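You operate a simulated robot arm through the tools that you are given. There is no shell and no other tool. Be economical: measure what you need, move in short steps, check, and stop when the job is done.

Carry out the task below with a simulated robot arm. There is one attempt and no reset: what you move stays moved.

TASK
Charge the blue battery pack until the charger shows FULL.
Fine: pack in the bay and latch over it before the knob goes to CHARGE; knob off at the end, the pack stays latched.
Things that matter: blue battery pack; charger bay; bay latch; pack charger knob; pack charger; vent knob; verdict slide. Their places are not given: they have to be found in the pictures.

The check looks at the end state, three seconds after you hand in, the way a careful person would. Anything else that was tipped, shoved, dropped, spilled or broken makes it a failure.

THE ROBOT
A 7-joint arm with a two-finger parallel gripper, fixed in place. Base frame: the origin is at the foot of the arm, x ahead of it, y to its left, z up; the work surface is at about z = 760. Lengths are in mm, angles in degrees, forces in N, time in s.
With the tool pointing down near the work surface it reaches from about 300 to 700 mm from the base axis. Its first joint turns from -66.0 to 66.0 degrees. Payload 1.57 kg.
The TCP is the grasp point between the finger pads, 30 mm short of the fingertips. In the tool frame z runs along the fingers and y along their closing line. The gripper opens to 110 mm. The fingers are 24 mm wide and 12 mm thick; the gripper's body (48 by 112 mm) begins 78 mm behind the TCP.
Orientation is that of the tool frame in the base frame, as [roll, pitch, yaw] about the fixed x, y, z axes, in that order (R = Rz(yaw) Ry(pitch) Rx(roll)). With the fingers straight down and closing along the base's y, the tool's x points along the base's -x, its y along +y and its z along -z.

THE INTERFACE
- The arm moves only by the tool send_rows. Its argument "plan" is a list of rows, each a list of 3 entries, a list of its own where there are three numbers: the closure, from 0 (fully open) to 1 (shut), then the shift along the tool's x, y, z in units of 25 mm (1.0 is 25 mm), then the turn, a rotation vector about the tool's x, y, z in units of 5 degrees (1.0 is 5 degrees). In form: [[fingers, [x, y, z], [wx, wy, wz]], ...]. A call has 1 to 20 rows; each row shifts and turns the commanded pose from where the row before left it, along the tool's axes as they then stand. A call with a number of a shift or a turn outside -1 to 1 is refused whole. Rows are played at 5 a second. More than 50 mm and 8.6 degrees between two rows, or a gripper value outside its range, and nothing of the call is played. A pose out of reach is approached as far as the arm can. The call stops where the force on the tool passes 50 N (or 10 N more than at its start, if that is more) or the arm is blocked; 0.2 s more then pass. The fingers move at their own pace (about 108 mm/s each) and stop on an object; they squeeze with about 40 N. The grip force told is the motor's: it shows also when the fingers shut on nothing. Time passes only in rows, and 0.2 s behind the last, so rows that do not move let the fingers close. It gives the time, the measured TCP pose, the force on the tool (base axes), the opening and the grip force at its end, in the units of the frame above (readings bear some noise).
- Cameras (640 x 400 px; columns grow to the right, rows downward): "scene" is fixed at [166.5, -396.1, 1403.6]; the picture's right is [0.74, -0.67, 0.00], its down [-0.41, -0.45, -0.80] and it looks along [0.53, 0.59, -0.61] (base axes); focal length 313 px, centre (320, 200). "wrist" rides on the gripper at [70, 16, -141] in the tool frame; the picture's right is [-0.23, 0.97, 0.00], its down [-0.86, -0.20, -0.48] and it looks along [-0.47, -0.11, 0.88] (tool axes); focal length 222 px, centre (320, 200).
- grab_frame(camera): a new picture of that camera. The clock stands still meanwhile.
- pixel_to_xyz(camera, pixels): there is no depth. For up to 12 entries [column, row, z] of the newest picture of that camera ("zoom" is the newest enlarged one), the place [x, y] in the base frame at which the ray of that pixel passes the height z, good to about 2 mm. The clock stands still meanwhile.
- zoom(camera, box): a new picture of the part [left, top, right, bottom] of that camera's present view, enlarged. The clock stands still meanwhile.
- close_job(): hands the job in; it is judged then, once.

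Go step by step. Measure first, check grasps and placings, and put right what went wrong. The budget is 80 turns and 34 pictures, counting those below and the enlarged ones. Unless the task says otherwise, let go and move clear before handing in, and close with one line.

The tools are called after "Emit:" by a JSON object that holds its "fn" and its "kwargs". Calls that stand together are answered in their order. send_rows: Moves the arm, as the interface text tells. Its arguments: {"type":"object","properties":{"plan":{"type":"array","items":{"type":"array"}}},"required":["plan"]} The other tools are called the same way: grab_frame (camera) takes a picture; pixel_to_xyz (camera, pixels) gives the place at which the rays of pixels pass given heights; zoom (camera, box) takes an enlarged picture of a part of a camera's view; close_job () hands the job in.

At the start:

```text
clock: 0.0
eef_pos: [354.3, 83.3, 1177.3]
orientation: [179.9, 0.0, 180.0]
force: [0.4, -1.0, 0.4]
finger_gap: 109.9
gripper_force: 0.0
```

scene: 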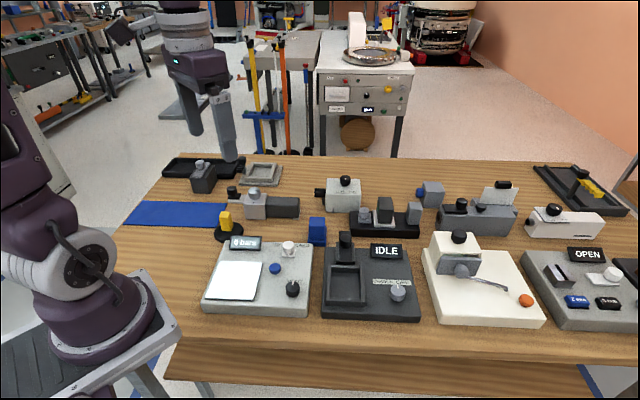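
wrist: 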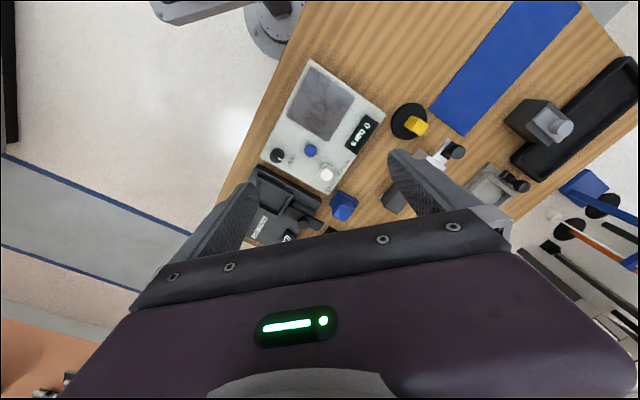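

The scene shows a dark charger with IDLE display near (370,280) and a blue pack near (317,230). I'll enlarge that region to see details.

Emit:
{"fn": "zoom", "kwargs": {"camera": "scene", "box": [290, 210, 440, 330]}}

Emit:
{"fn": "zoom", "kwargs": {"camera": "scene", "box": [190, 160, 450, 330]}}

```text
3.33 times, centred on (365, 270) of scene
```

zoom: 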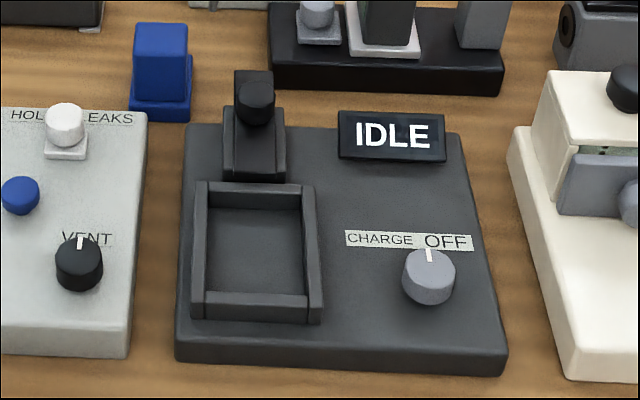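

```text
2.35 times, centred on (320, 245) of scene
```

zoom: 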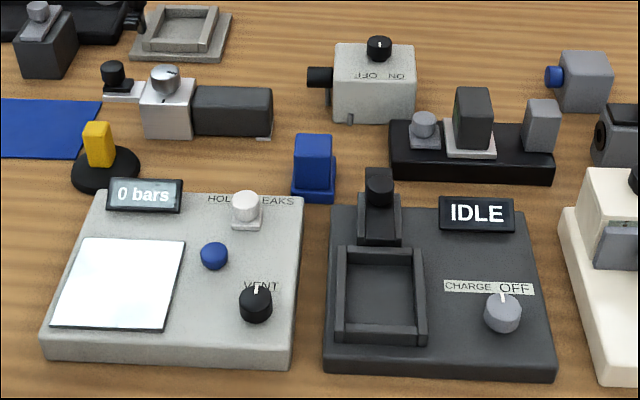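

The charger's bay is at zoom (380,290), the latch at (380,205), the knob at (503,310), and the pack at (314,165). I'll turn these into positions.

Emit:
{"fn": "pixel_to_xyz", "kwargs": {"camera": "zoom", "pixels": [[324, 372, 760], [553, 382, 760], [292, 198, 760], [334, 201, 760], [315, 145, 810], [503, 305, 815], [380, 300, 795], [380, 180, 840], [329, 210, 785], [338, 342, 800], [425, 345, 800], [340, 248, 800]]}}

```text
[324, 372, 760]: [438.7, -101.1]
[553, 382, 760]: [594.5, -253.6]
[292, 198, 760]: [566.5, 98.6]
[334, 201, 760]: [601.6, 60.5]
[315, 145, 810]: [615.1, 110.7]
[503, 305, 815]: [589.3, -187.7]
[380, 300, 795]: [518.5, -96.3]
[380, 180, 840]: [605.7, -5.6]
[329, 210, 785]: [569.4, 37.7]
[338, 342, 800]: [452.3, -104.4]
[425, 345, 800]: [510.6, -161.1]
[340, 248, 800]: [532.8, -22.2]
```

I'll bring the wrist camera closer, over the charger and pack.

Emit:
{"fn": "send_rows", "kwargs": {"plan": [[0, [-0.43, -0.645, 0.9], [0, 0, 0]], [0, [-0.43, -0.645, 0.9], [0, 0, 0]], [0, [-0.43, -0.645, 0.9], [0, 0, 0]], [0, [-0.43, -0.645, 0.9], [0, 0, 0]], [0, [-0.43, -0.645, 0.9], [0, 0, 0]], [0, [-0.43, -0.645, 0.9], [0, 0, 0]], [0, [-0.43, -0.645, 0.9], [0, 0, 0]], [0, [0, 0, 0], [0, 0, 0]]]}}

Emit:
{"fn": "grab_frame", "kwargs": {"camera": "wrist"}}

```text
clock: 1.8
eef_pos: [430.5, -27.3, 1017.7]
orientation: [-179.9, 0.0, 180.0]
force: [-0.3, -0.1, 0.7]
finger_gap: 109.6
gripper_force: 0.1
```

```text
29 pictures are left
```

wrist: 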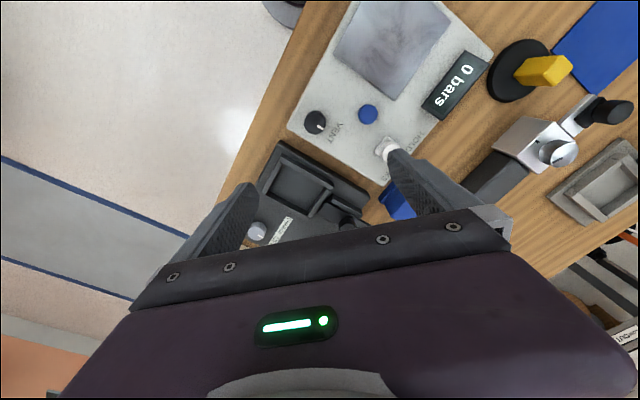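

The gripper hides the far part, so I'll move farther out for a better view.

Emit:
{"fn": "send_rows", "kwargs": {"plan": [[0, [-0.9, -0.1, 0], [0, 0, 0]], [0, [-0.9, -0.1, 0], [0, 0, 0]], [0, [-0.9, -0.1, 0], [0, 0, 0]], [0, [-0.9, -0.1, 0], [0, 0, 0]], [0, [-0.9, -0.1, 0], [0, 0, 0]], [0, [0, 0, 0], [0, 0, 0]]]}}

Emit:
{"fn": "grab_frame", "kwargs": {"camera": "wrist"}}

Emit:
{"fn": "zoom", "kwargs": {"camera": "wrist", "box": [220, 60, 460, 220]}}

```text
clock: 3.2
eef_pos: [541.7, -41.1, 1019.0]
orientation: [180.0, 0.1, 179.9]
force: [0.5, -0.8, 0.2]
finger_gap: 110.2
gripper_force: 0.0
```

```text
28 pictures are left
```

wrist: 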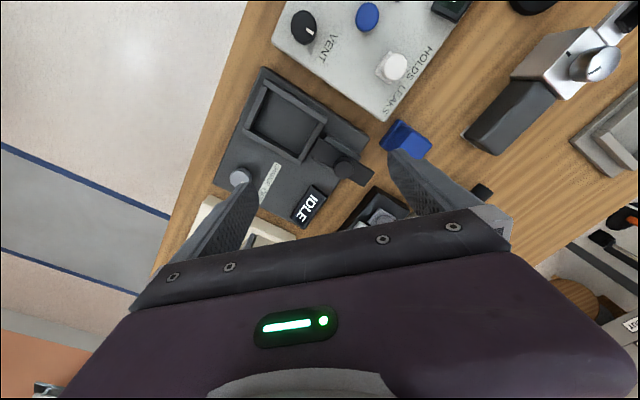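

```text
2.50 times, centred on (340, 140) of wrist
```

zoom: 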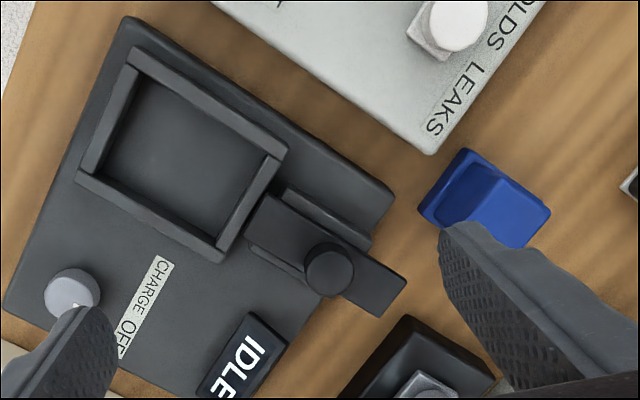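

I'll measure the features in this zoomed picture at two heights each to triangulate with the scene view.

Emit:
{"fn": "pixel_to_xyz", "kwargs": {"camera": "zoom", "pixels": [[132, 48, 800], [287, 152, 800], [222, 255, 800], [77, 178, 800], [72, 287, 810], [72, 287, 830], [330, 265, 820], [330, 265, 840], [465, 150, 765], [550, 208, 765], [418, 208, 765], [435, 152, 785]]}}

Emit:
{"fn": "grab_frame", "kwargs": {"camera": "scene"}}

Emit:
{"fn": "zoom", "kwargs": {"camera": "scene", "box": [290, 210, 440, 330]}}

Emit:
{"fn": "pixel_to_xyz", "kwargs": {"camera": "zoom", "pixels": [[429, 262, 810], [429, 262, 830], [255, 92, 820], [255, 92, 840], [203, 293, 800], [323, 296, 800], [318, 184, 800], [197, 182, 800], [138, 23, 820], [185, 25, 820], [131, 110, 765], [190, 120, 760]]}}

```text
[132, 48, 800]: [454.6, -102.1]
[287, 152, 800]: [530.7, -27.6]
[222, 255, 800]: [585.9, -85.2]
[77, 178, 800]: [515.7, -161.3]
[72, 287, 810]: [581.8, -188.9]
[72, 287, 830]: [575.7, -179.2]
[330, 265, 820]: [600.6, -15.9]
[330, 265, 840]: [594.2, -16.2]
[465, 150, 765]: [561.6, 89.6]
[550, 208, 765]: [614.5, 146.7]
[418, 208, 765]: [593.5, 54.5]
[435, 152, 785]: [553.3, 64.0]
```

```text
26 pictures are left
```

scene: 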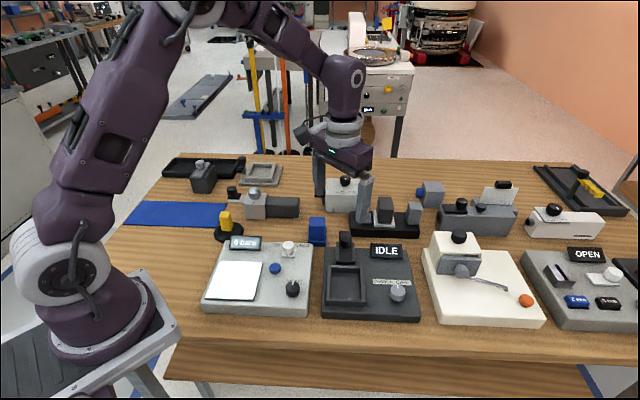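

```text
3.33 times, centred on (365, 270) of scene
```

zoom: 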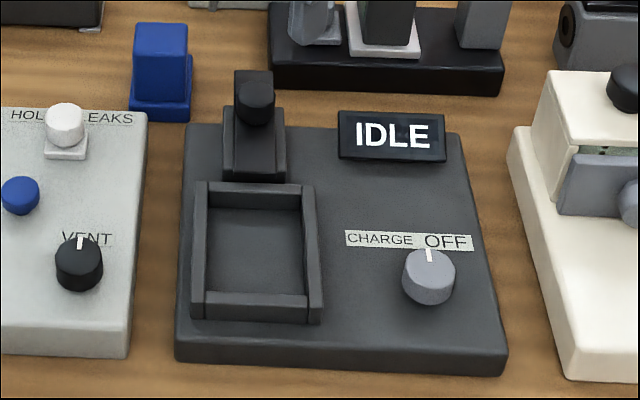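

```text
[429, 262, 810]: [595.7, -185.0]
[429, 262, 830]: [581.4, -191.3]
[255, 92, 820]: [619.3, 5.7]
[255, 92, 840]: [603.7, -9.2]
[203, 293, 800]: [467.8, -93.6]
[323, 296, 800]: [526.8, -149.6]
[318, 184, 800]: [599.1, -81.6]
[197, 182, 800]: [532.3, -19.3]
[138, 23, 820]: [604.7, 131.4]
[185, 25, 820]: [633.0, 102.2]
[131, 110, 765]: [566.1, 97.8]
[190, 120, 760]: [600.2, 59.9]
```

Pack footprint is about 52×78 mm, centred near (607,102), with its long axis along (+0.7,+0.7). The bay is oriented the same way, centred near (520,-93). I'll yaw 45° and hover over the pack for a closer look.

Emit:
{"fn": "send_rows", "kwargs": {"plan": [[0, [0, 0, 0], [0, 0, -1]], [0, [0, 0, 0], [0, 0, -1]], [0, [0, 0, 0], [0, 0, -1]], [0, [0, 0, 0], [0, 0, -1]], [0, [0, 0, 0], [0, 0, -1]], [0, [0, 0, 0], [0, 0, -1]], [0, [0, 0, 0], [0, 0, -1]], [0, [0, 0, 0], [0, 0, -1]], [0, [0, 0, 0], [0, 0, -1]], [0, [-0.915, 0.367, 0.393], [0, 0, 0]], [0, [-0.915, 0.367, 0.393], [0, 0, 0]], [0, [-0.915, 0.367, 0.393], [0, 0, 0]], [0, [-0.915, 0.367, 0.393], [0, 0, 0]], [0, [-0.915, 0.367, 0.393], [0, 0, 0]], [0, [-0.915, 0.367, 0.393], [0, 0, 0]], [0, [0, 0, 0], [0, 0, 0]]]}}

Emit:
{"fn": "grab_frame", "kwargs": {"camera": "wrist"}}

```text
clock: 6.6
eef_pos: [601.4, 95.6, 961.4]
orientation: [-180.0, 0.1, -135.1]
force: [0.3, 0.2, 1.1]
finger_gap: 110.0
gripper_force: 0.1
```

```text
24 pictures are left
```

wrist: 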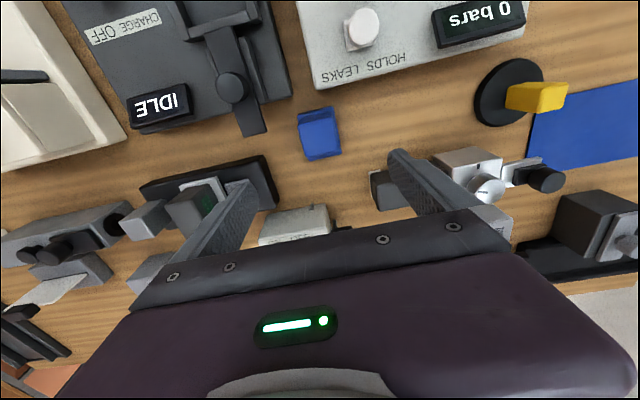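

Emit:
{"fn": "zoom", "kwargs": {"camera": "wrist", "box": [260, 90, 380, 165]}}

Emit:
{"fn": "zoom", "kwargs": {"camera": "scene", "box": [285, 200, 365, 250]}}

```text
5.33 times, centred on (320, 128) of wrist
```

zoom: 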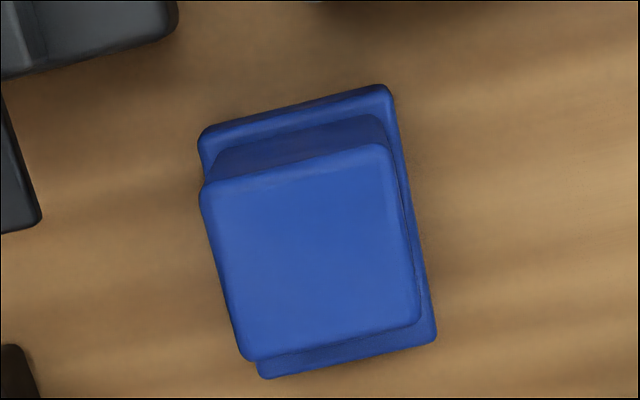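

```text
8.00 times, centred on (325, 225) of scene
```

zoom: 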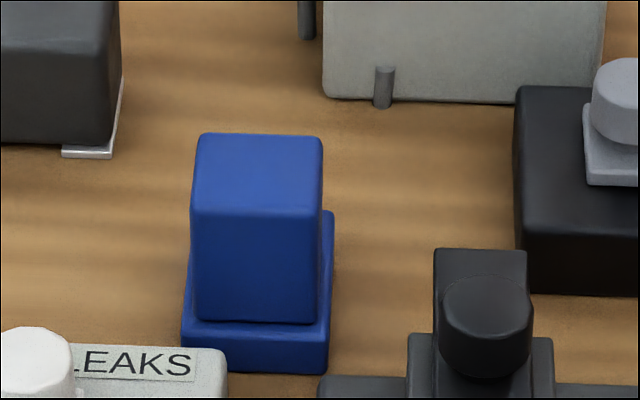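

Emit:
{"fn": "pixel_to_xyz", "kwargs": {"camera": "zoom", "pixels": [[182, 345, 760], [327, 374, 760], [184, 320, 776], [332, 325, 776], [197, 318, 776], [318, 322, 776], [192, 208, 820], [322, 210, 820], [202, 135, 820], [320, 138, 820], [332, 215, 776], [192, 208, 810]]}}

Emit:
{"fn": "zoom", "kwargs": {"camera": "wrist", "box": [260, 90, 380, 165]}}

Emit:
{"fn": "pixel_to_xyz", "kwargs": {"camera": "zoom", "pixels": [[200, 135, 772], [390, 85, 772], [437, 340, 772], [260, 378, 772], [203, 190, 820], [385, 145, 820], [420, 325, 820], [243, 360, 820], [203, 190, 830], [385, 145, 830], [420, 325, 830], [243, 360, 830]]}}

```text
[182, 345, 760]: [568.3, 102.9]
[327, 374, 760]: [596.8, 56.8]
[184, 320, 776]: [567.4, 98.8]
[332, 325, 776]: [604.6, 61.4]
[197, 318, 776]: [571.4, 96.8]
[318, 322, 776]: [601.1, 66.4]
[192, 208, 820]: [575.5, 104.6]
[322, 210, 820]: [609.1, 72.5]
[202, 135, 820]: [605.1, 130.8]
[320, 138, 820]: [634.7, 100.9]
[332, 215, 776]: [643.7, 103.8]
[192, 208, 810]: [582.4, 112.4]
```

```text
5.33 times, centred on (320, 128) of wrist
```

zoom: 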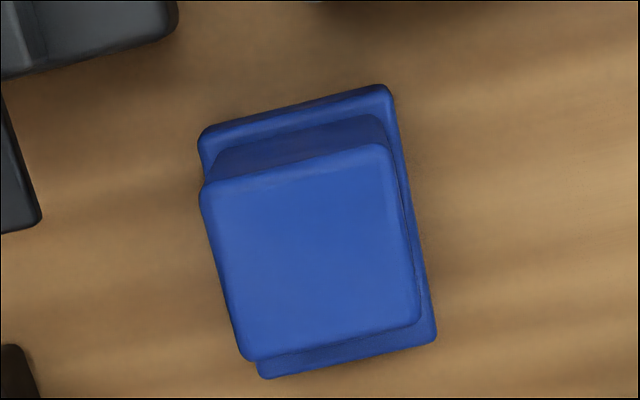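

```text
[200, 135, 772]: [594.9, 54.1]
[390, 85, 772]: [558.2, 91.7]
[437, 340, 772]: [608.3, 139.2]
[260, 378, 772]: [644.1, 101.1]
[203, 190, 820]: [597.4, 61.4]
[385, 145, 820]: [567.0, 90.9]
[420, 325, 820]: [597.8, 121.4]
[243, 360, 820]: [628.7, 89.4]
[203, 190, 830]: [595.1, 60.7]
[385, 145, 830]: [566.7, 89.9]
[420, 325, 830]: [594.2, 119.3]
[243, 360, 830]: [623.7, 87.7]
```

Pack axis is about (597,93), top z around 834. Now the latch's geometry, from this view.

Emit:
{"fn": "zoom", "kwargs": {"camera": "wrist", "box": [110, 0, 320, 140]}}

Emit:
{"fn": "zoom", "kwargs": {"camera": "scene", "box": [315, 220, 415, 325]}}

```text
2.86 times, centred on (215, 70) of wrist
```

zoom: 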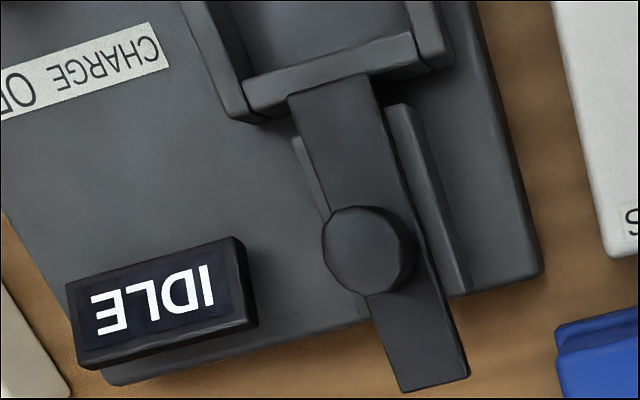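

```text
3.81 times, centred on (365, 272) of scene
```

zoom: 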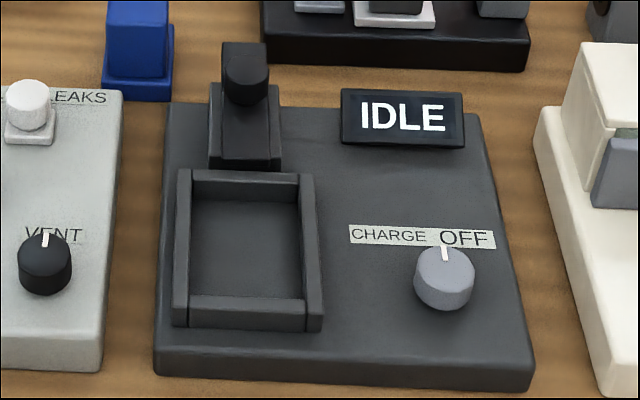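

The latch is a sliding plate at about bay-wall height; it should slide over the pack's longer rear lip, and the pack is already oriented that way. I'll descend with fingers part-open around the upper block.

Emit:
{"fn": "send_rows", "kwargs": {"plan": [[0.36, [0.25, 0.02, 0], [0, 0, 0]], [0.36, [0, 0, 0.93], [0, 0, 0]], [0.36, [0, 0, 0.93], [0, 0, 0]], [0.36, [0, 0, 0.93], [0, 0, 0]], [0.36, [0, 0, 0.93], [0, 0, 0]], [0.36, [0, 0, 0.6], [0, 0, 0]], [0.36, [0, 0, 0], [0, 0, 0]]]}}

Emit:
{"fn": "grab_frame", "kwargs": {"camera": "wrist"}}

Emit:
{"fn": "zoom", "kwargs": {"camera": "scene", "box": [265, 160, 415, 255]}}

```text
clock: 8.2
eef_pos: [596.0, 90.8, 852.2]
orientation: [180.0, 0.0, -135.0]
force: [0.3, 0.5, 0.3]
finger_gap: 70.5
gripper_force: 0.1
```

```text
18 pictures are left
```

wrist: 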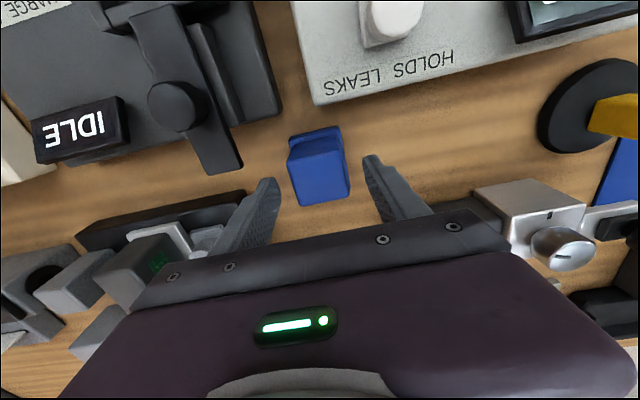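

```text
4.21 times, centred on (340, 208) of scene
```

zoom: 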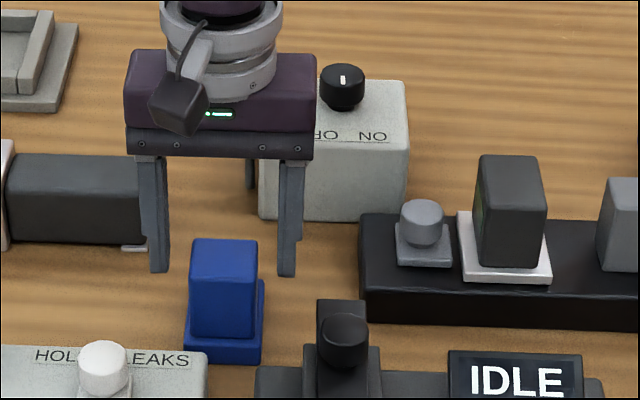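

Fingers straddle the pack. Descend to TCP z≈822 and close.

Emit:
{"fn": "send_rows", "kwargs": {"plan": [[0.36, [0, 0, 0.6], [0, 0, 0]], [0.36, [0, 0, 0.6], [0, 0, 0]], [0.36, [0, 0, 0], [0, 0, 0]], [1, [0, 0, 0], [0, 0, 0]], [1, [0, 0, 0], [0, 0, 0]], [1, [0, 0, 0], [0, 0, 0]], [1, [0, 0, 0], [0, 0, 0]]]}}

Emit:
{"fn": "zoom", "kwargs": {"camera": "scene", "box": [285, 180, 385, 250]}}

```text
clock: 9.8
eef_pos: [595.3, 90.8, 823.6]
orientation: [-180.0, 0.0, -134.9]
force: [-0.3, 0.8, 1.0]
finger_gap: 43.8
gripper_force: 40.4
```

```text
5.71 times, centred on (335, 215) of scene
```

zoom: 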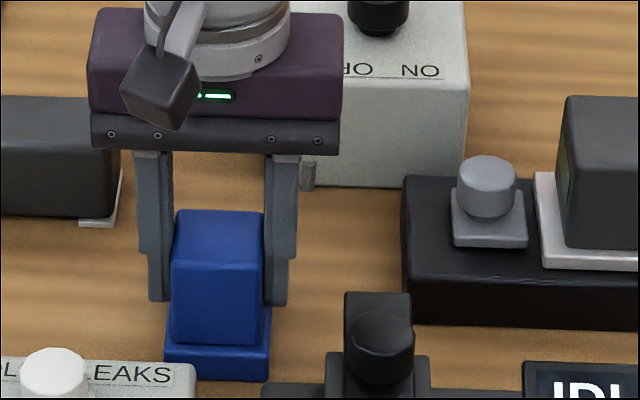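

Gripped (gap 43.8, 40 N). Lift 112 mm and carry above the bay.

Emit:
{"fn": "send_rows", "kwargs": {"plan": [[1, [0, 0, -0.5], [0, 0, 0]], [1, [0, 0, -1], [0, 0, 0]], [1, [0, 0, -1], [0, 0, 0]], [1, [0, 0, -1], [0, 0, 0]], [1, [0, 0, -1], [0, 0, 0]], [1, [0.834, -0.335, 0], [0, 0, 0]], [1, [0.834, -0.335, 0], [0, 0, 0]], [1, [0.834, -0.335, 0], [0, 0, 0]], [1, [0.834, -0.335, 0], [0, 0, 0]], [1, [0.834, -0.335, 0], [0, 0, 0]], [1, [0.834, -0.335, 0], [0, 0, 0]], [1, [0.834, -0.335, 0], [0, 0, 0]], [1, [0.834, -0.335, 0], [0, 0, 0]], [1, [0.834, -0.335, 0], [0, 0, 0]], [1, [0, 0, 0], [0, 0, 0]]]}}

Emit:
{"fn": "grab_frame", "kwargs": {"camera": "wrist"}}

Emit:
{"fn": "grab_frame", "kwargs": {"camera": "scene"}}

```text
clock: 13.0
eef_pos: [517.1, -97.4, 936.2]
orientation: [179.9, 0.0, -135.0]
force: [-0.2, -0.1, -2.9]
finger_gap: 43.6
gripper_force: 40.5
```

```text
15 pictures are left
```

wrist: 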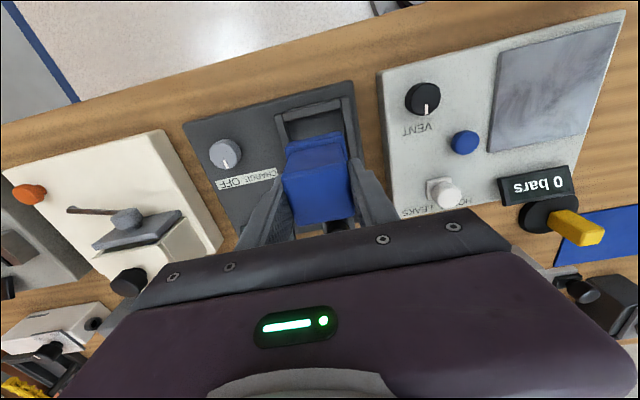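

```text
14 pictures are left
```

scene: 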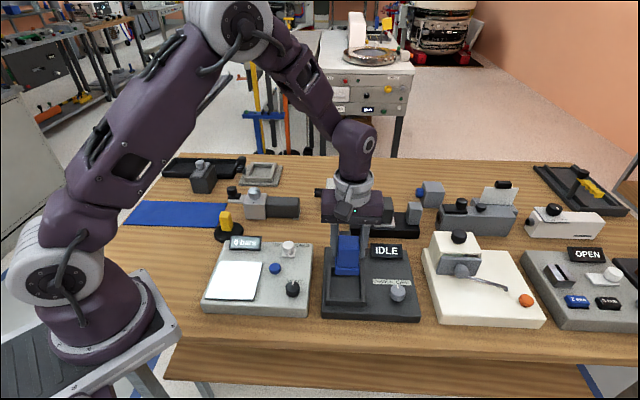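

Emit:
{"fn": "zoom", "kwargs": {"camera": "wrist", "box": [250, 80, 390, 180]}}

```text
4.00 times, centred on (320, 130) of wrist
```

zoom: 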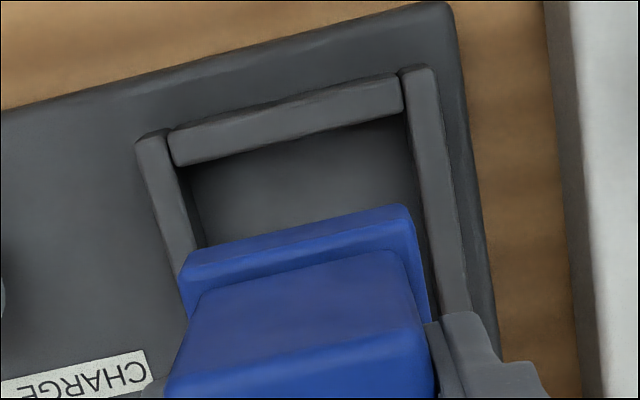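

Emit:
{"fn": "pixel_to_xyz", "kwargs": {"camera": "zoom", "pixels": [[178, 165, 812], [403, 112, 812], [166, 132, 812], [402, 75, 812], [440, 300, 812], [205, 248, 812], [182, 268, 890], [407, 206, 890], [135, 140, 812], [434, 68, 812], [182, 268, 875], [407, 206, 875]]}}

```text
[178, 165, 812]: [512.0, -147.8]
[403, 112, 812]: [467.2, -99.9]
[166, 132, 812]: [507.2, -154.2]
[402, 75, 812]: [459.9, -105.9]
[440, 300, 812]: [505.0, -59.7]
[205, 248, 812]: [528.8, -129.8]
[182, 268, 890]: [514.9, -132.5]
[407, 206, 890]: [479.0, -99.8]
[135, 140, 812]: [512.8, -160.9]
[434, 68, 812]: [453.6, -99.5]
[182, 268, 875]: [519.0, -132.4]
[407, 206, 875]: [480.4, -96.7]
```

Lateral centring is right (v 433.5 vs 433); I'll shift ~2.5 mm forward and lower toward the bay, slowing near the walls.

Emit:
{"fn": "send_rows", "kwargs": {"plan": [[1, [0.1, 0, 0.5], [0, 0, 0]], [1, [0, 0, 0.8], [0, 0, 0]], [1, [0, 0, 0.8], [0, 0, 0]], [1, [0, 0, 0.4], [0, 0, 0]], [1, [0, 0, 0.25], [0, 0, 0]], [1, [0, 0, 0.15], [0, 0, 0]], [1, [0, 0, 0], [0, 0, 0]]]}}

Emit:
{"fn": "zoom", "kwargs": {"camera": "scene", "box": [315, 210, 425, 325]}}

```text
clock: 14.6
eef_pos: [514.3, -95.6, 864.6]
orientation: [180.0, 0.0, -135.0]
force: [0.0, -1.0, -3.1]
finger_gap: 43.9
gripper_force: 39.9
```

```text
3.48 times, centred on (370, 268) of scene
```

zoom: 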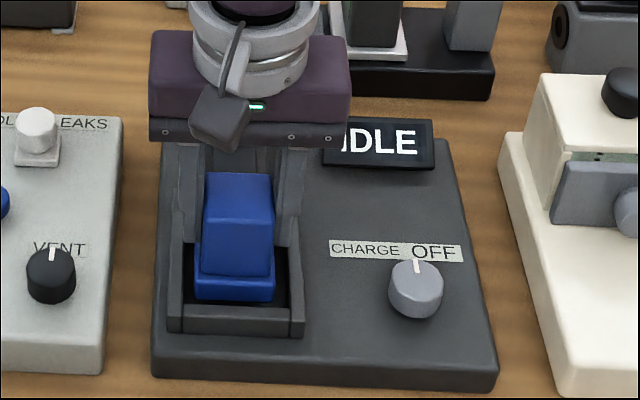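

Pack is inside the walls with no contact. Lower in small steps.

Emit:
{"fn": "send_rows", "kwargs": {"plan": [[1, [0, 0, 0.1], [0, 0, 0]], [1, [0, 0, 0.1], [0, 0, 0]], [1, [0, 0, 0.1], [0, 0, 0]], [1, [0, 0, 0.1], [0, 0, 0]], [1, [0, 0, 0], [0, 0, 0]]]}}

```text
clock: 15.8
eef_pos: [515.0, -96.6, 853.8]
orientation: [-179.9, 0.0, -135.0]
force: [-4.5, 0.2, 10.2]
finger_gap: 43.7
gripper_force: 40.1
```

Contact at pack bottom z≈790, consistent with the bay floor. Release and rise.

Emit:
{"fn": "send_rows", "kwargs": {"plan": [[0.4, [0, 0, 0], [0, 0, 0]], [0.4, [0, 0, 0], [0, 0, 0]], [0.4, [0, 0, -0.8], [0, 0, 0]], [0.4, [0, 0, -1], [0, 0, 0]], [0.4, [0, 0, -1], [0, 0, 0]], [0.4, [0, 0, -1], [0, 0, 0]], [0.4, [-1, 0, 0], [0, 0, 0]], [0.4, [-1, 0, 0], [0, 0, 0]], [0.4, [-1, 0, 0], [0, 0, 0]], [0.4, [-1, 0, 0], [0, 0, 0]], [0.4, [0, 0, 0], [0, 0, 0]]]}}

Emit:
{"fn": "grab_frame", "kwargs": {"camera": "wrist"}}

Emit:
{"fn": "zoom", "kwargs": {"camera": "wrist", "box": [210, 60, 380, 190]}}

```text
clock: 18.2
eef_pos: [587.0, -25.8, 947.9]
orientation: [180.0, 0.0, -135.0]
force: [0.8, 0.4, -0.4]
finger_gap: 66.1
gripper_force: 0.1
```

```text
11 pictures are left
```

wrist: 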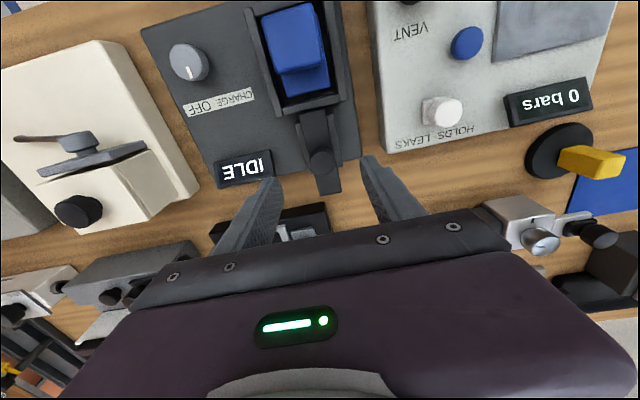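

```text
3.08 times, centred on (295, 125) of wrist
```

zoom: 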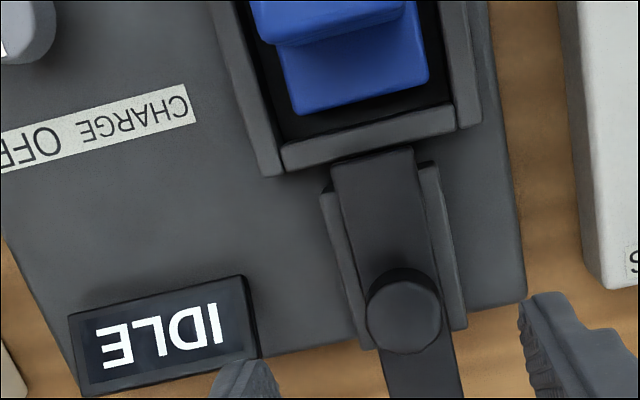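

Pack is seated in the bay with its rear lip toward the latch. Now locate the latch handle.

Emit:
{"fn": "pixel_to_xyz", "kwargs": {"camera": "zoom", "pixels": [[404, 305, 853], [368, 310, 853], [440, 305, 853], [330, 165, 825], [413, 147, 825], [285, 117, 815], [425, 82, 815], [285, 160, 812], [270, 45, 860], [404, 0, 860]]}}

Emit:
{"fn": "zoom", "kwargs": {"camera": "scene", "box": [320, 210, 420, 290]}}

Emit:
{"fn": "pixel_to_xyz", "kwargs": {"camera": "zoom", "pixels": [[165, 170, 853], [165, 150, 853], [120, 200, 853]]}}

```text
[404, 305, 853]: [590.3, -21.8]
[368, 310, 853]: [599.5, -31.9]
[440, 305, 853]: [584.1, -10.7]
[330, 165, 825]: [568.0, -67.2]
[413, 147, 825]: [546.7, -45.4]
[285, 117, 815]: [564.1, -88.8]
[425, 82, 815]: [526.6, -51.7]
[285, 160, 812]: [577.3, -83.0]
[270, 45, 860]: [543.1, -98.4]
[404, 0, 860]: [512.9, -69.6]
```

```text
5.00 times, centred on (370, 250) of scene
```

zoom: 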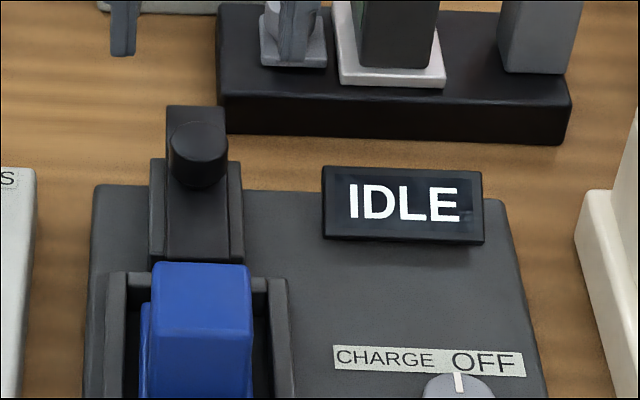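

```text
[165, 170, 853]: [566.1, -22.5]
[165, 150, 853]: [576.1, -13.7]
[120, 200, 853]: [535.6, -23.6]
```

Latch handle centre ≈ (591.5,-21), Ø≈26, top z≈853. Straddle it and grip lightly from above.

Emit:
{"fn": "send_rows", "kwargs": {"plan": [[0.45, [-0.26, 0.01, 0], [0, 0, 0]], [0.45, [0, 0, 0.9], [0, 0, 0]], [0.45, [0, 0, 0.9], [0, 0, 0]], [0.45, [0, 0, 0.7], [0, 0, 0]], [0.45, [0, 0, 0.35], [0, 0, 0]], [0.45, [0, 0, 0.25], [0, 0, 0]], [0.45, [0, 0, 0], [0, 0, 0]], [1, [0, 0, 0], [0, 0, 0]], [1, [0, 0, 0], [0, 0, 0]], [1, [0, 0, 0], [0, 0, 0]]]}}

```text
clock: 20.4
eef_pos: [590.8, -21.2, 871.8]
orientation: [-180.0, 0.0, -135.0]
force: [6.2, -5.9, -7.8]
finger_gap: 27.6
gripper_force: 37.9
```

Handle gripped (27.6 mm). Slide toward the bay in small steps.

Emit:
{"fn": "send_rows", "kwargs": {"plan": [[1, [0.2, 0, 0], [0, 0, 0]], [1, [0.2, 0, 0], [0, 0, 0]], [1, [0.2, 0, 0], [0, 0, 0]], [1, [0.2, 0, 0], [0, 0, 0]], [1, [0, 0, 0], [0, 0, 0]]]}}

Emit:
{"fn": "zoom", "kwargs": {"camera": "wrist", "box": [210, 0, 390, 190]}}

```text
clock: 21.6
eef_pos: [577.3, -35.9, 870.4]
orientation: [-179.9, 0.1, -135.1]
force: [17.6, -18.9, -7.4]
finger_gap: 27.7
gripper_force: 38.0
```

```text
2.11 times, centred on (300, 95) of wrist
```

zoom: 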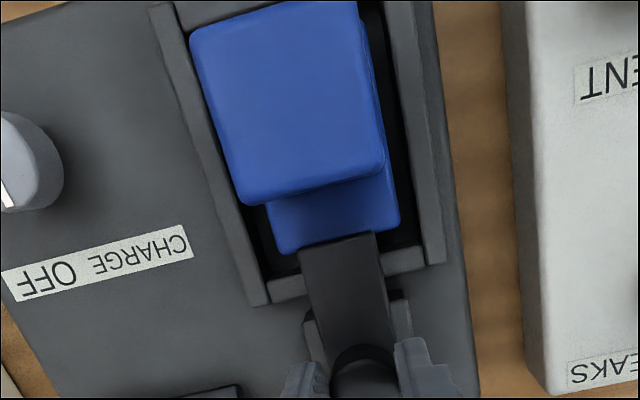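

The plate now reaches the pack's rear lip; lateral force of ~26 N toward +v is building, so I'll relieve that sideways while continuing.

Emit:
{"fn": "send_rows", "kwargs": {"plan": [[1, [0, -0.04, 0], [0, 0, 0]], [1, [0.16, -0.02, 0], [0, 0, 0]], [1, [0.16, -0.01, 0], [0, 0, 0]], [1, [0, 0, 0], [0, 0, 0]]]}}

Emit:
{"fn": "zoom", "kwargs": {"camera": "wrist", "box": [210, 0, 390, 190]}}

```text
clock: 22.6
eef_pos: [571.4, -41.7, 871.8]
orientation: [179.9, 0.0, -134.9]
force: [7.2, -6.1, 3.0]
finger_gap: 27.5
gripper_force: 37.4
```

```text
2.11 times, centred on (300, 95) of wrist
```

zoom: 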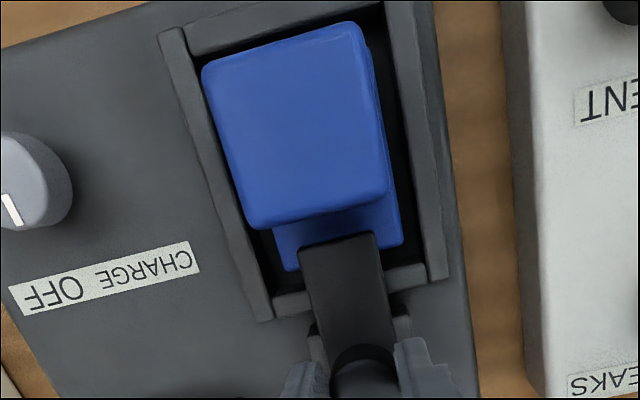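

Plate overlaps the lip now by roughly 8 mm with little force. Continue a bit further to find its stop.

Emit:
{"fn": "send_rows", "kwargs": {"plan": [[1, [0.12, -0.01, 0], [0, 0, 0]], [1, [0.12, 0, 0], [0, 0, 0]], [1, [0, 0, 0], [0, 0, 0]]]}}

Emit:
{"fn": "zoom", "kwargs": {"camera": "wrist", "box": [210, 0, 390, 190]}}

```text
clock: 23.4
eef_pos: [570.3, -44.9, 870.0]
orientation: [180.0, 0.3, -134.9]
force: [15.4, 9.4, -0.1]
finger_gap: 27.6
gripper_force: 38.1
```

```text
2.11 times, centred on (300, 95) of wrist
```

zoom: 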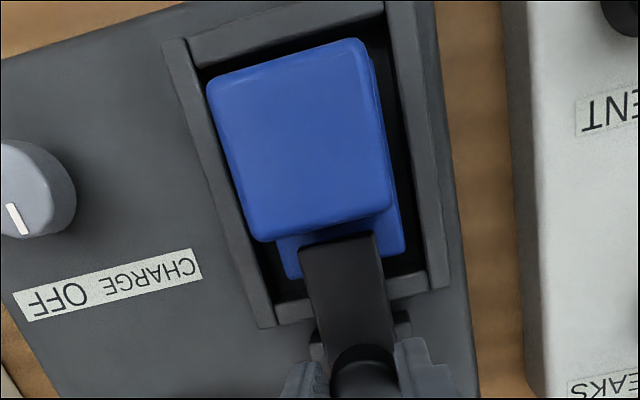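

Resistance of ~17 N along the slide after 31 mm suggests the stop. One more small push to confirm.

Emit:
{"fn": "send_rows", "kwargs": {"plan": [[1, [0.06, 0, 0], [0, 0, 0]], [1, [0, 0, 0], [0, 0, 0]]]}}

```text
clock: 24.0
eef_pos: [568.4, -45.7, 870.9]
orientation: [-180.0, 0.3, -134.9]
force: [21.2, 24.4, 3.1]
finger_gap: 27.6
gripper_force: 37.9
```

Solid stop at 32 N: latch closed. Release, rise, and move over the charger knob.

Emit:
{"fn": "send_rows", "kwargs": {"plan": [[1, [-0.1, 0, 0], [0, 0, 0]], [0.5, [0, 0, 0], [0, 0, 0]], [0.5, [0, 0, 0], [0, 0, 0]], [0.5, [0, 0, -0.8], [0, 0, 0]], [0.5, [0, 0, -1], [0, 0, 0]], [0.5, [0, 0, -1], [0, 0, 0]], [0.5, [0, 0, -0.8], [0, 0, 0]], [0.5, [0.7, -0.9, 0], [0, 0, 0]], [0.5, [0.7, -0.9, 0], [0, 0, 0]], [0.5, [0.7, -0.9, 0], [0, 0, 0]], [0.5, [0.7, -0.9, 0], [0, 0, 0]], [0.5, [0.7, -0.9, 0], [0, 0, 0]], [0.5, [0, 0, 0], [0, 0, 0]]]}}

Emit:
{"fn": "grab_frame", "kwargs": {"camera": "wrist"}}

```text
clock: 26.8
eef_pos: [587.7, -188.9, 960.1]
orientation: [179.9, 0.0, -134.9]
force: [0.0, -0.3, -0.6]
finger_gap: 55.2
gripper_force: 0.1
```

```text
5 pictures are left
```

wrist: 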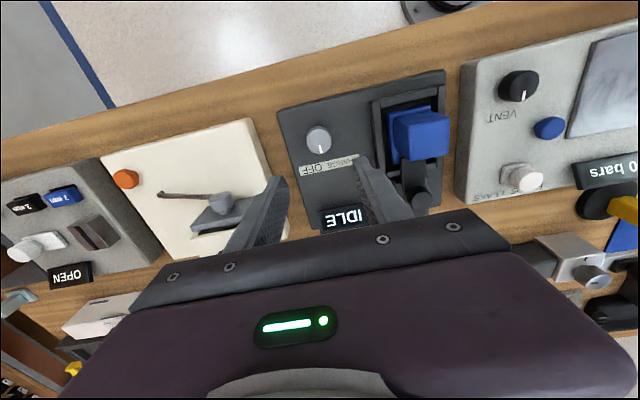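

Knob top at (319,138), display still IDLE. A zoom will give the knob's centre and pointer angle.

Emit:
{"fn": "zoom", "kwargs": {"camera": "wrist", "box": [270, 100, 390, 175]}}

Emit:
{"fn": "pixel_to_xyz", "kwargs": {"camera": "wrist", "pixels": [[318, 136, 815], [318, 136, 825], [315, 158, 790], [349, 163, 790], [310, 171, 790]]}}

```text
5.33 times, centred on (330, 138) of wrist
```

zoom: 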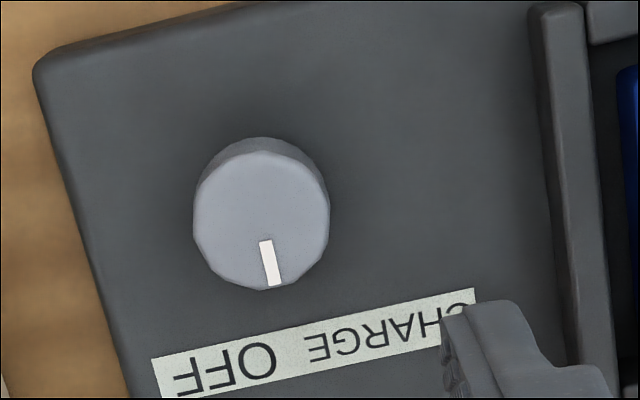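

```text
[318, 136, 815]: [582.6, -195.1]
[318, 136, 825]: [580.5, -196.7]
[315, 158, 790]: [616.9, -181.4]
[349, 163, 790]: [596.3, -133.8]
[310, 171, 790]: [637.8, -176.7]
```

Emit:
{"fn": "pixel_to_xyz", "kwargs": {"camera": "zoom", "pixels": [[262, 221, 815], [262, 221, 825], [262, 221, 835], [273, 285, 820], [265, 241, 820], [225, 368, 787], [392, 326, 787], [152, 365, 787], [474, 296, 787], [194, 225, 820], [330, 208, 820]]}}

Emit:
{"fn": "pixel_to_xyz", "kwargs": {"camera": "scene", "pixels": [[397.8, 288.2, 815], [397.8, 288.2, 825], [397.8, 288.2, 835]]}}

```text
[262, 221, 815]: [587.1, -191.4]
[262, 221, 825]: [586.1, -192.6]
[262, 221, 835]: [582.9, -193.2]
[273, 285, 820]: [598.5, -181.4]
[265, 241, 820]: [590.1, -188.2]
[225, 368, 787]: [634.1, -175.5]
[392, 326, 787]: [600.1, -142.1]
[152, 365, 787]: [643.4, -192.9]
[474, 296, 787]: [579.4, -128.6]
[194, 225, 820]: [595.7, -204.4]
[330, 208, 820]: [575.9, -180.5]
```

```text
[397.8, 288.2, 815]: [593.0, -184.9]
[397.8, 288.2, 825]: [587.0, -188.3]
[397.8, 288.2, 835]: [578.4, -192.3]
```

Knob centre ≈ (585.5,-191), top z≈826, pointer now along +45° (OFF); CHARGE lies counter-clockwise from above. I'll pre-rotate the wrist 90° clockwise so the turn stays in mid-range.

Emit:
{"fn": "send_rows", "kwargs": {"plan": [[0.5, [0.12, 0, 0], [0, 0, 0]], [0.5, [0, 0, 0], [0, 0, 1]], [0.5, [0, 0, 0], [0, 0, 1]], [0.5, [0, 0, 0], [0, 0, 1]], [0.5, [0, 0, 0], [0, 0, 1]], [0.5, [0, 0, 0], [0, 0, 1]], [0.5, [0, 0, 0], [0, 0, 1]], [0.5, [0, 0, 0], [0, 0, 1]], [0.5, [0, 0, 0], [0, 0, 1]], [0.5, [0, 0, 0], [0, 0, 1]], [0.5, [0, 0, 0], [0, 0, 1]], [0.5, [0, 0, 0], [0, 0, 1]], [0.5, [0, 0, 0], [0, 0, 1]], [0.5, [0, 0, 0], [0, 0, 1]], [0.5, [0, 0, 0], [0, 0, 1]], [0.5, [0, 0, 0], [0, 0, 1]], [0.5, [0, 0, 0], [0, 0, 1]], [0.5, [0, 0, 0], [0, 0, 1]], [0.5, [0, 0, 0], [0, 0, 1]]]}}

```text
clock: 30.8
eef_pos: [583.8, -190.1, 960.9]
orientation: [180.0, 0.0, 134.9]
force: [-0.1, 0.8, 0.3]
finger_gap: 54.7
gripper_force: 0.0
```

Descend over the knob.

Emit:
{"fn": "send_rows", "kwargs": {"plan": [[0.5, [-0.07, 0.02, 0.9], [0, 0, 0]], [0.5, [0, 0, 0.9], [0, 0, 0]], [0.5, [0, 0, 0.9], [0, 0, 0]], [0.5, [0, 0, 0.9], [0, 0, 0]], [0.5, [0, 0, 0.7], [0, 0, 0]], [0.5, [0, 0, 0.4], [0, 0, 0]], [0.5, [0, 0, 0.2], [0, 0, 0]], [0.5, [0, 0, 0], [0, 0, 0]]]}}

```text
clock: 32.6
eef_pos: [585.1, -190.5, 836.9]
orientation: [180.0, 0.0, 135.0]
force: [-0.6, 1.0, 0.2]
finger_gap: 55.1
gripper_force: 0.1
```

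Emit:
{"fn": "send_rows", "kwargs": {"plan": [[1, [0, 0, 0], [0, 0, 0]], [1, [0, 0, 0], [0, 0, 0]], [1, [0, 0, 0], [0, 0, 0]], [1, [0, 0, 0], [0, 0, 0]]]}}

```text
clock: 33.6
eef_pos: [585.0, -188.6, 838.6]
orientation: [180.0, 0.0, 135.0]
force: [5.0, 3.3, -3.5]
finger_gap: 32.8
gripper_force: 41.2
```

Knob gripped (32.8 mm). Turn counter-clockwise 45° in steps.

Emit:
{"fn": "send_rows", "kwargs": {"plan": [[1, [0, 0, 0], [0, 0, -1]], [1, [0, 0, 0], [0, 0, -1]], [1, [0, 0, 0], [0, 0, -1]], [1, [0, 0, 0], [0, 0, -1]], [1, [0, 0, 0], [0, 0, -1]], [1, [0, 0, 0], [0, 0, -1]], [1, [0, 0, 0], [0, 0, -1]], [1, [0, 0, 0], [0, 0, -1]], [1, [0, 0, 0], [0, 0, -1]], [1, [0, 0, 0], [0, 0, 0]]]}}

Emit:
{"fn": "grab_frame", "kwargs": {"camera": "wrist"}}

```text
clock: 35.8
eef_pos: [584.2, -190.3, 838.6]
orientation: [-180.0, 0.1, -179.9]
force: [4.6, -1.2, -6.5]
finger_gap: 32.8
gripper_force: 40.9
```

```text
3 pictures are left
```

wrist: 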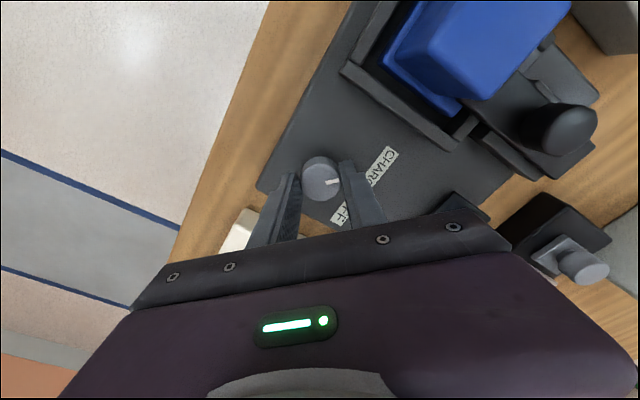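

The pointer has followed to ~90° (base +y), no stop yet. Continue turning.

Emit:
{"fn": "send_rows", "kwargs": {"plan": [[1, [0, 0, 0], [0, 0, -1]], [1, [0, 0, 0], [0, 0, -1]], [1, [0, 0, 0], [0, 0, -1]], [1, [0, 0, 0], [0, 0, 0]]]}}

Emit:
{"fn": "send_rows", "kwargs": {"plan": [[1, [0, 0, 0], [0, 0, -1]], [1, [0, 0, 0], [0, 0, -1]], [1, [0, 0, 0], [0, 0, -1]], [1, [0, 0, 0], [0, 0, 0]]]}}

Emit:
{"fn": "send_rows", "kwargs": {"plan": [[1, [0, 0, 0], [0, 0, -1]], [1, [0, 0, 0], [0, 0, -1]], [1, [0, 0, 0], [0, 0, -1]], [1, [0, 0, 0], [0, 0, 0]]]}}

```text
clock: 36.8
eef_pos: [585.5, -190.3, 839.5]
orientation: [-179.9, 0.0, -164.9]
force: [-1.1, -6.6, 3.1]
finger_gap: 32.8
gripper_force: 40.8
```

```text
clock: 37.8
eef_pos: [585.4, -192.2, 837.6]
orientation: [-180.0, 0.0, -149.9]
force: [3.2, -19.2, -1.9]
finger_gap: 32.9
gripper_force: 41.2
```

```text
clock: 38.8
eef_pos: [587.4, -191.5, 838.4]
orientation: [-179.8, 0.1, -134.9]
force: [11.1, -22.2, 5.3]
finger_gap: 32.9
gripper_force: 40.4
```

Turned 90° total. Release, rise, and shift back to see the display and pointer.

Emit:
{"fn": "send_rows", "kwargs": {"plan": [[0.5, [0, 0, 0], [0, 0, 0]], [0.5, [0, 0, 0], [0, 0, 0]], [0.5, [0, 0, -0.8], [0, 0, 0]], [0.5, [0, 0, -1], [0, 0, 0]], [0.5, [0, 0, -1], [0, 0, 0]], [0.5, [0, 0, -1], [0, 0, 0]], [0.5, [0, 0, -1], [0, 0, 0]], [0.5, [-1, 0, 0], [0, 0, 0]], [0.5, [-1, 0, 0], [0, 0, 0]], [0.5, [-1, 0, 0], [0, 0, 0]], [0.5, [0, 0, 0], [0, 0, 0]]]}}

Emit:
{"fn": "grab_frame", "kwargs": {"camera": "wrist"}}

```text
clock: 41.2
eef_pos: [638.8, -137.9, 959.1]
orientation: [-180.0, 0.0, -134.9]
force: [-0.9, -0.6, 0.1]
finger_gap: 54.8
gripper_force: 0.0
```

```text
2 pictures are left
```

wrist: 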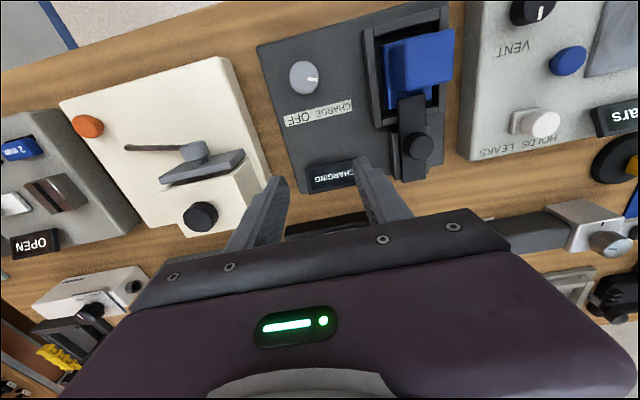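

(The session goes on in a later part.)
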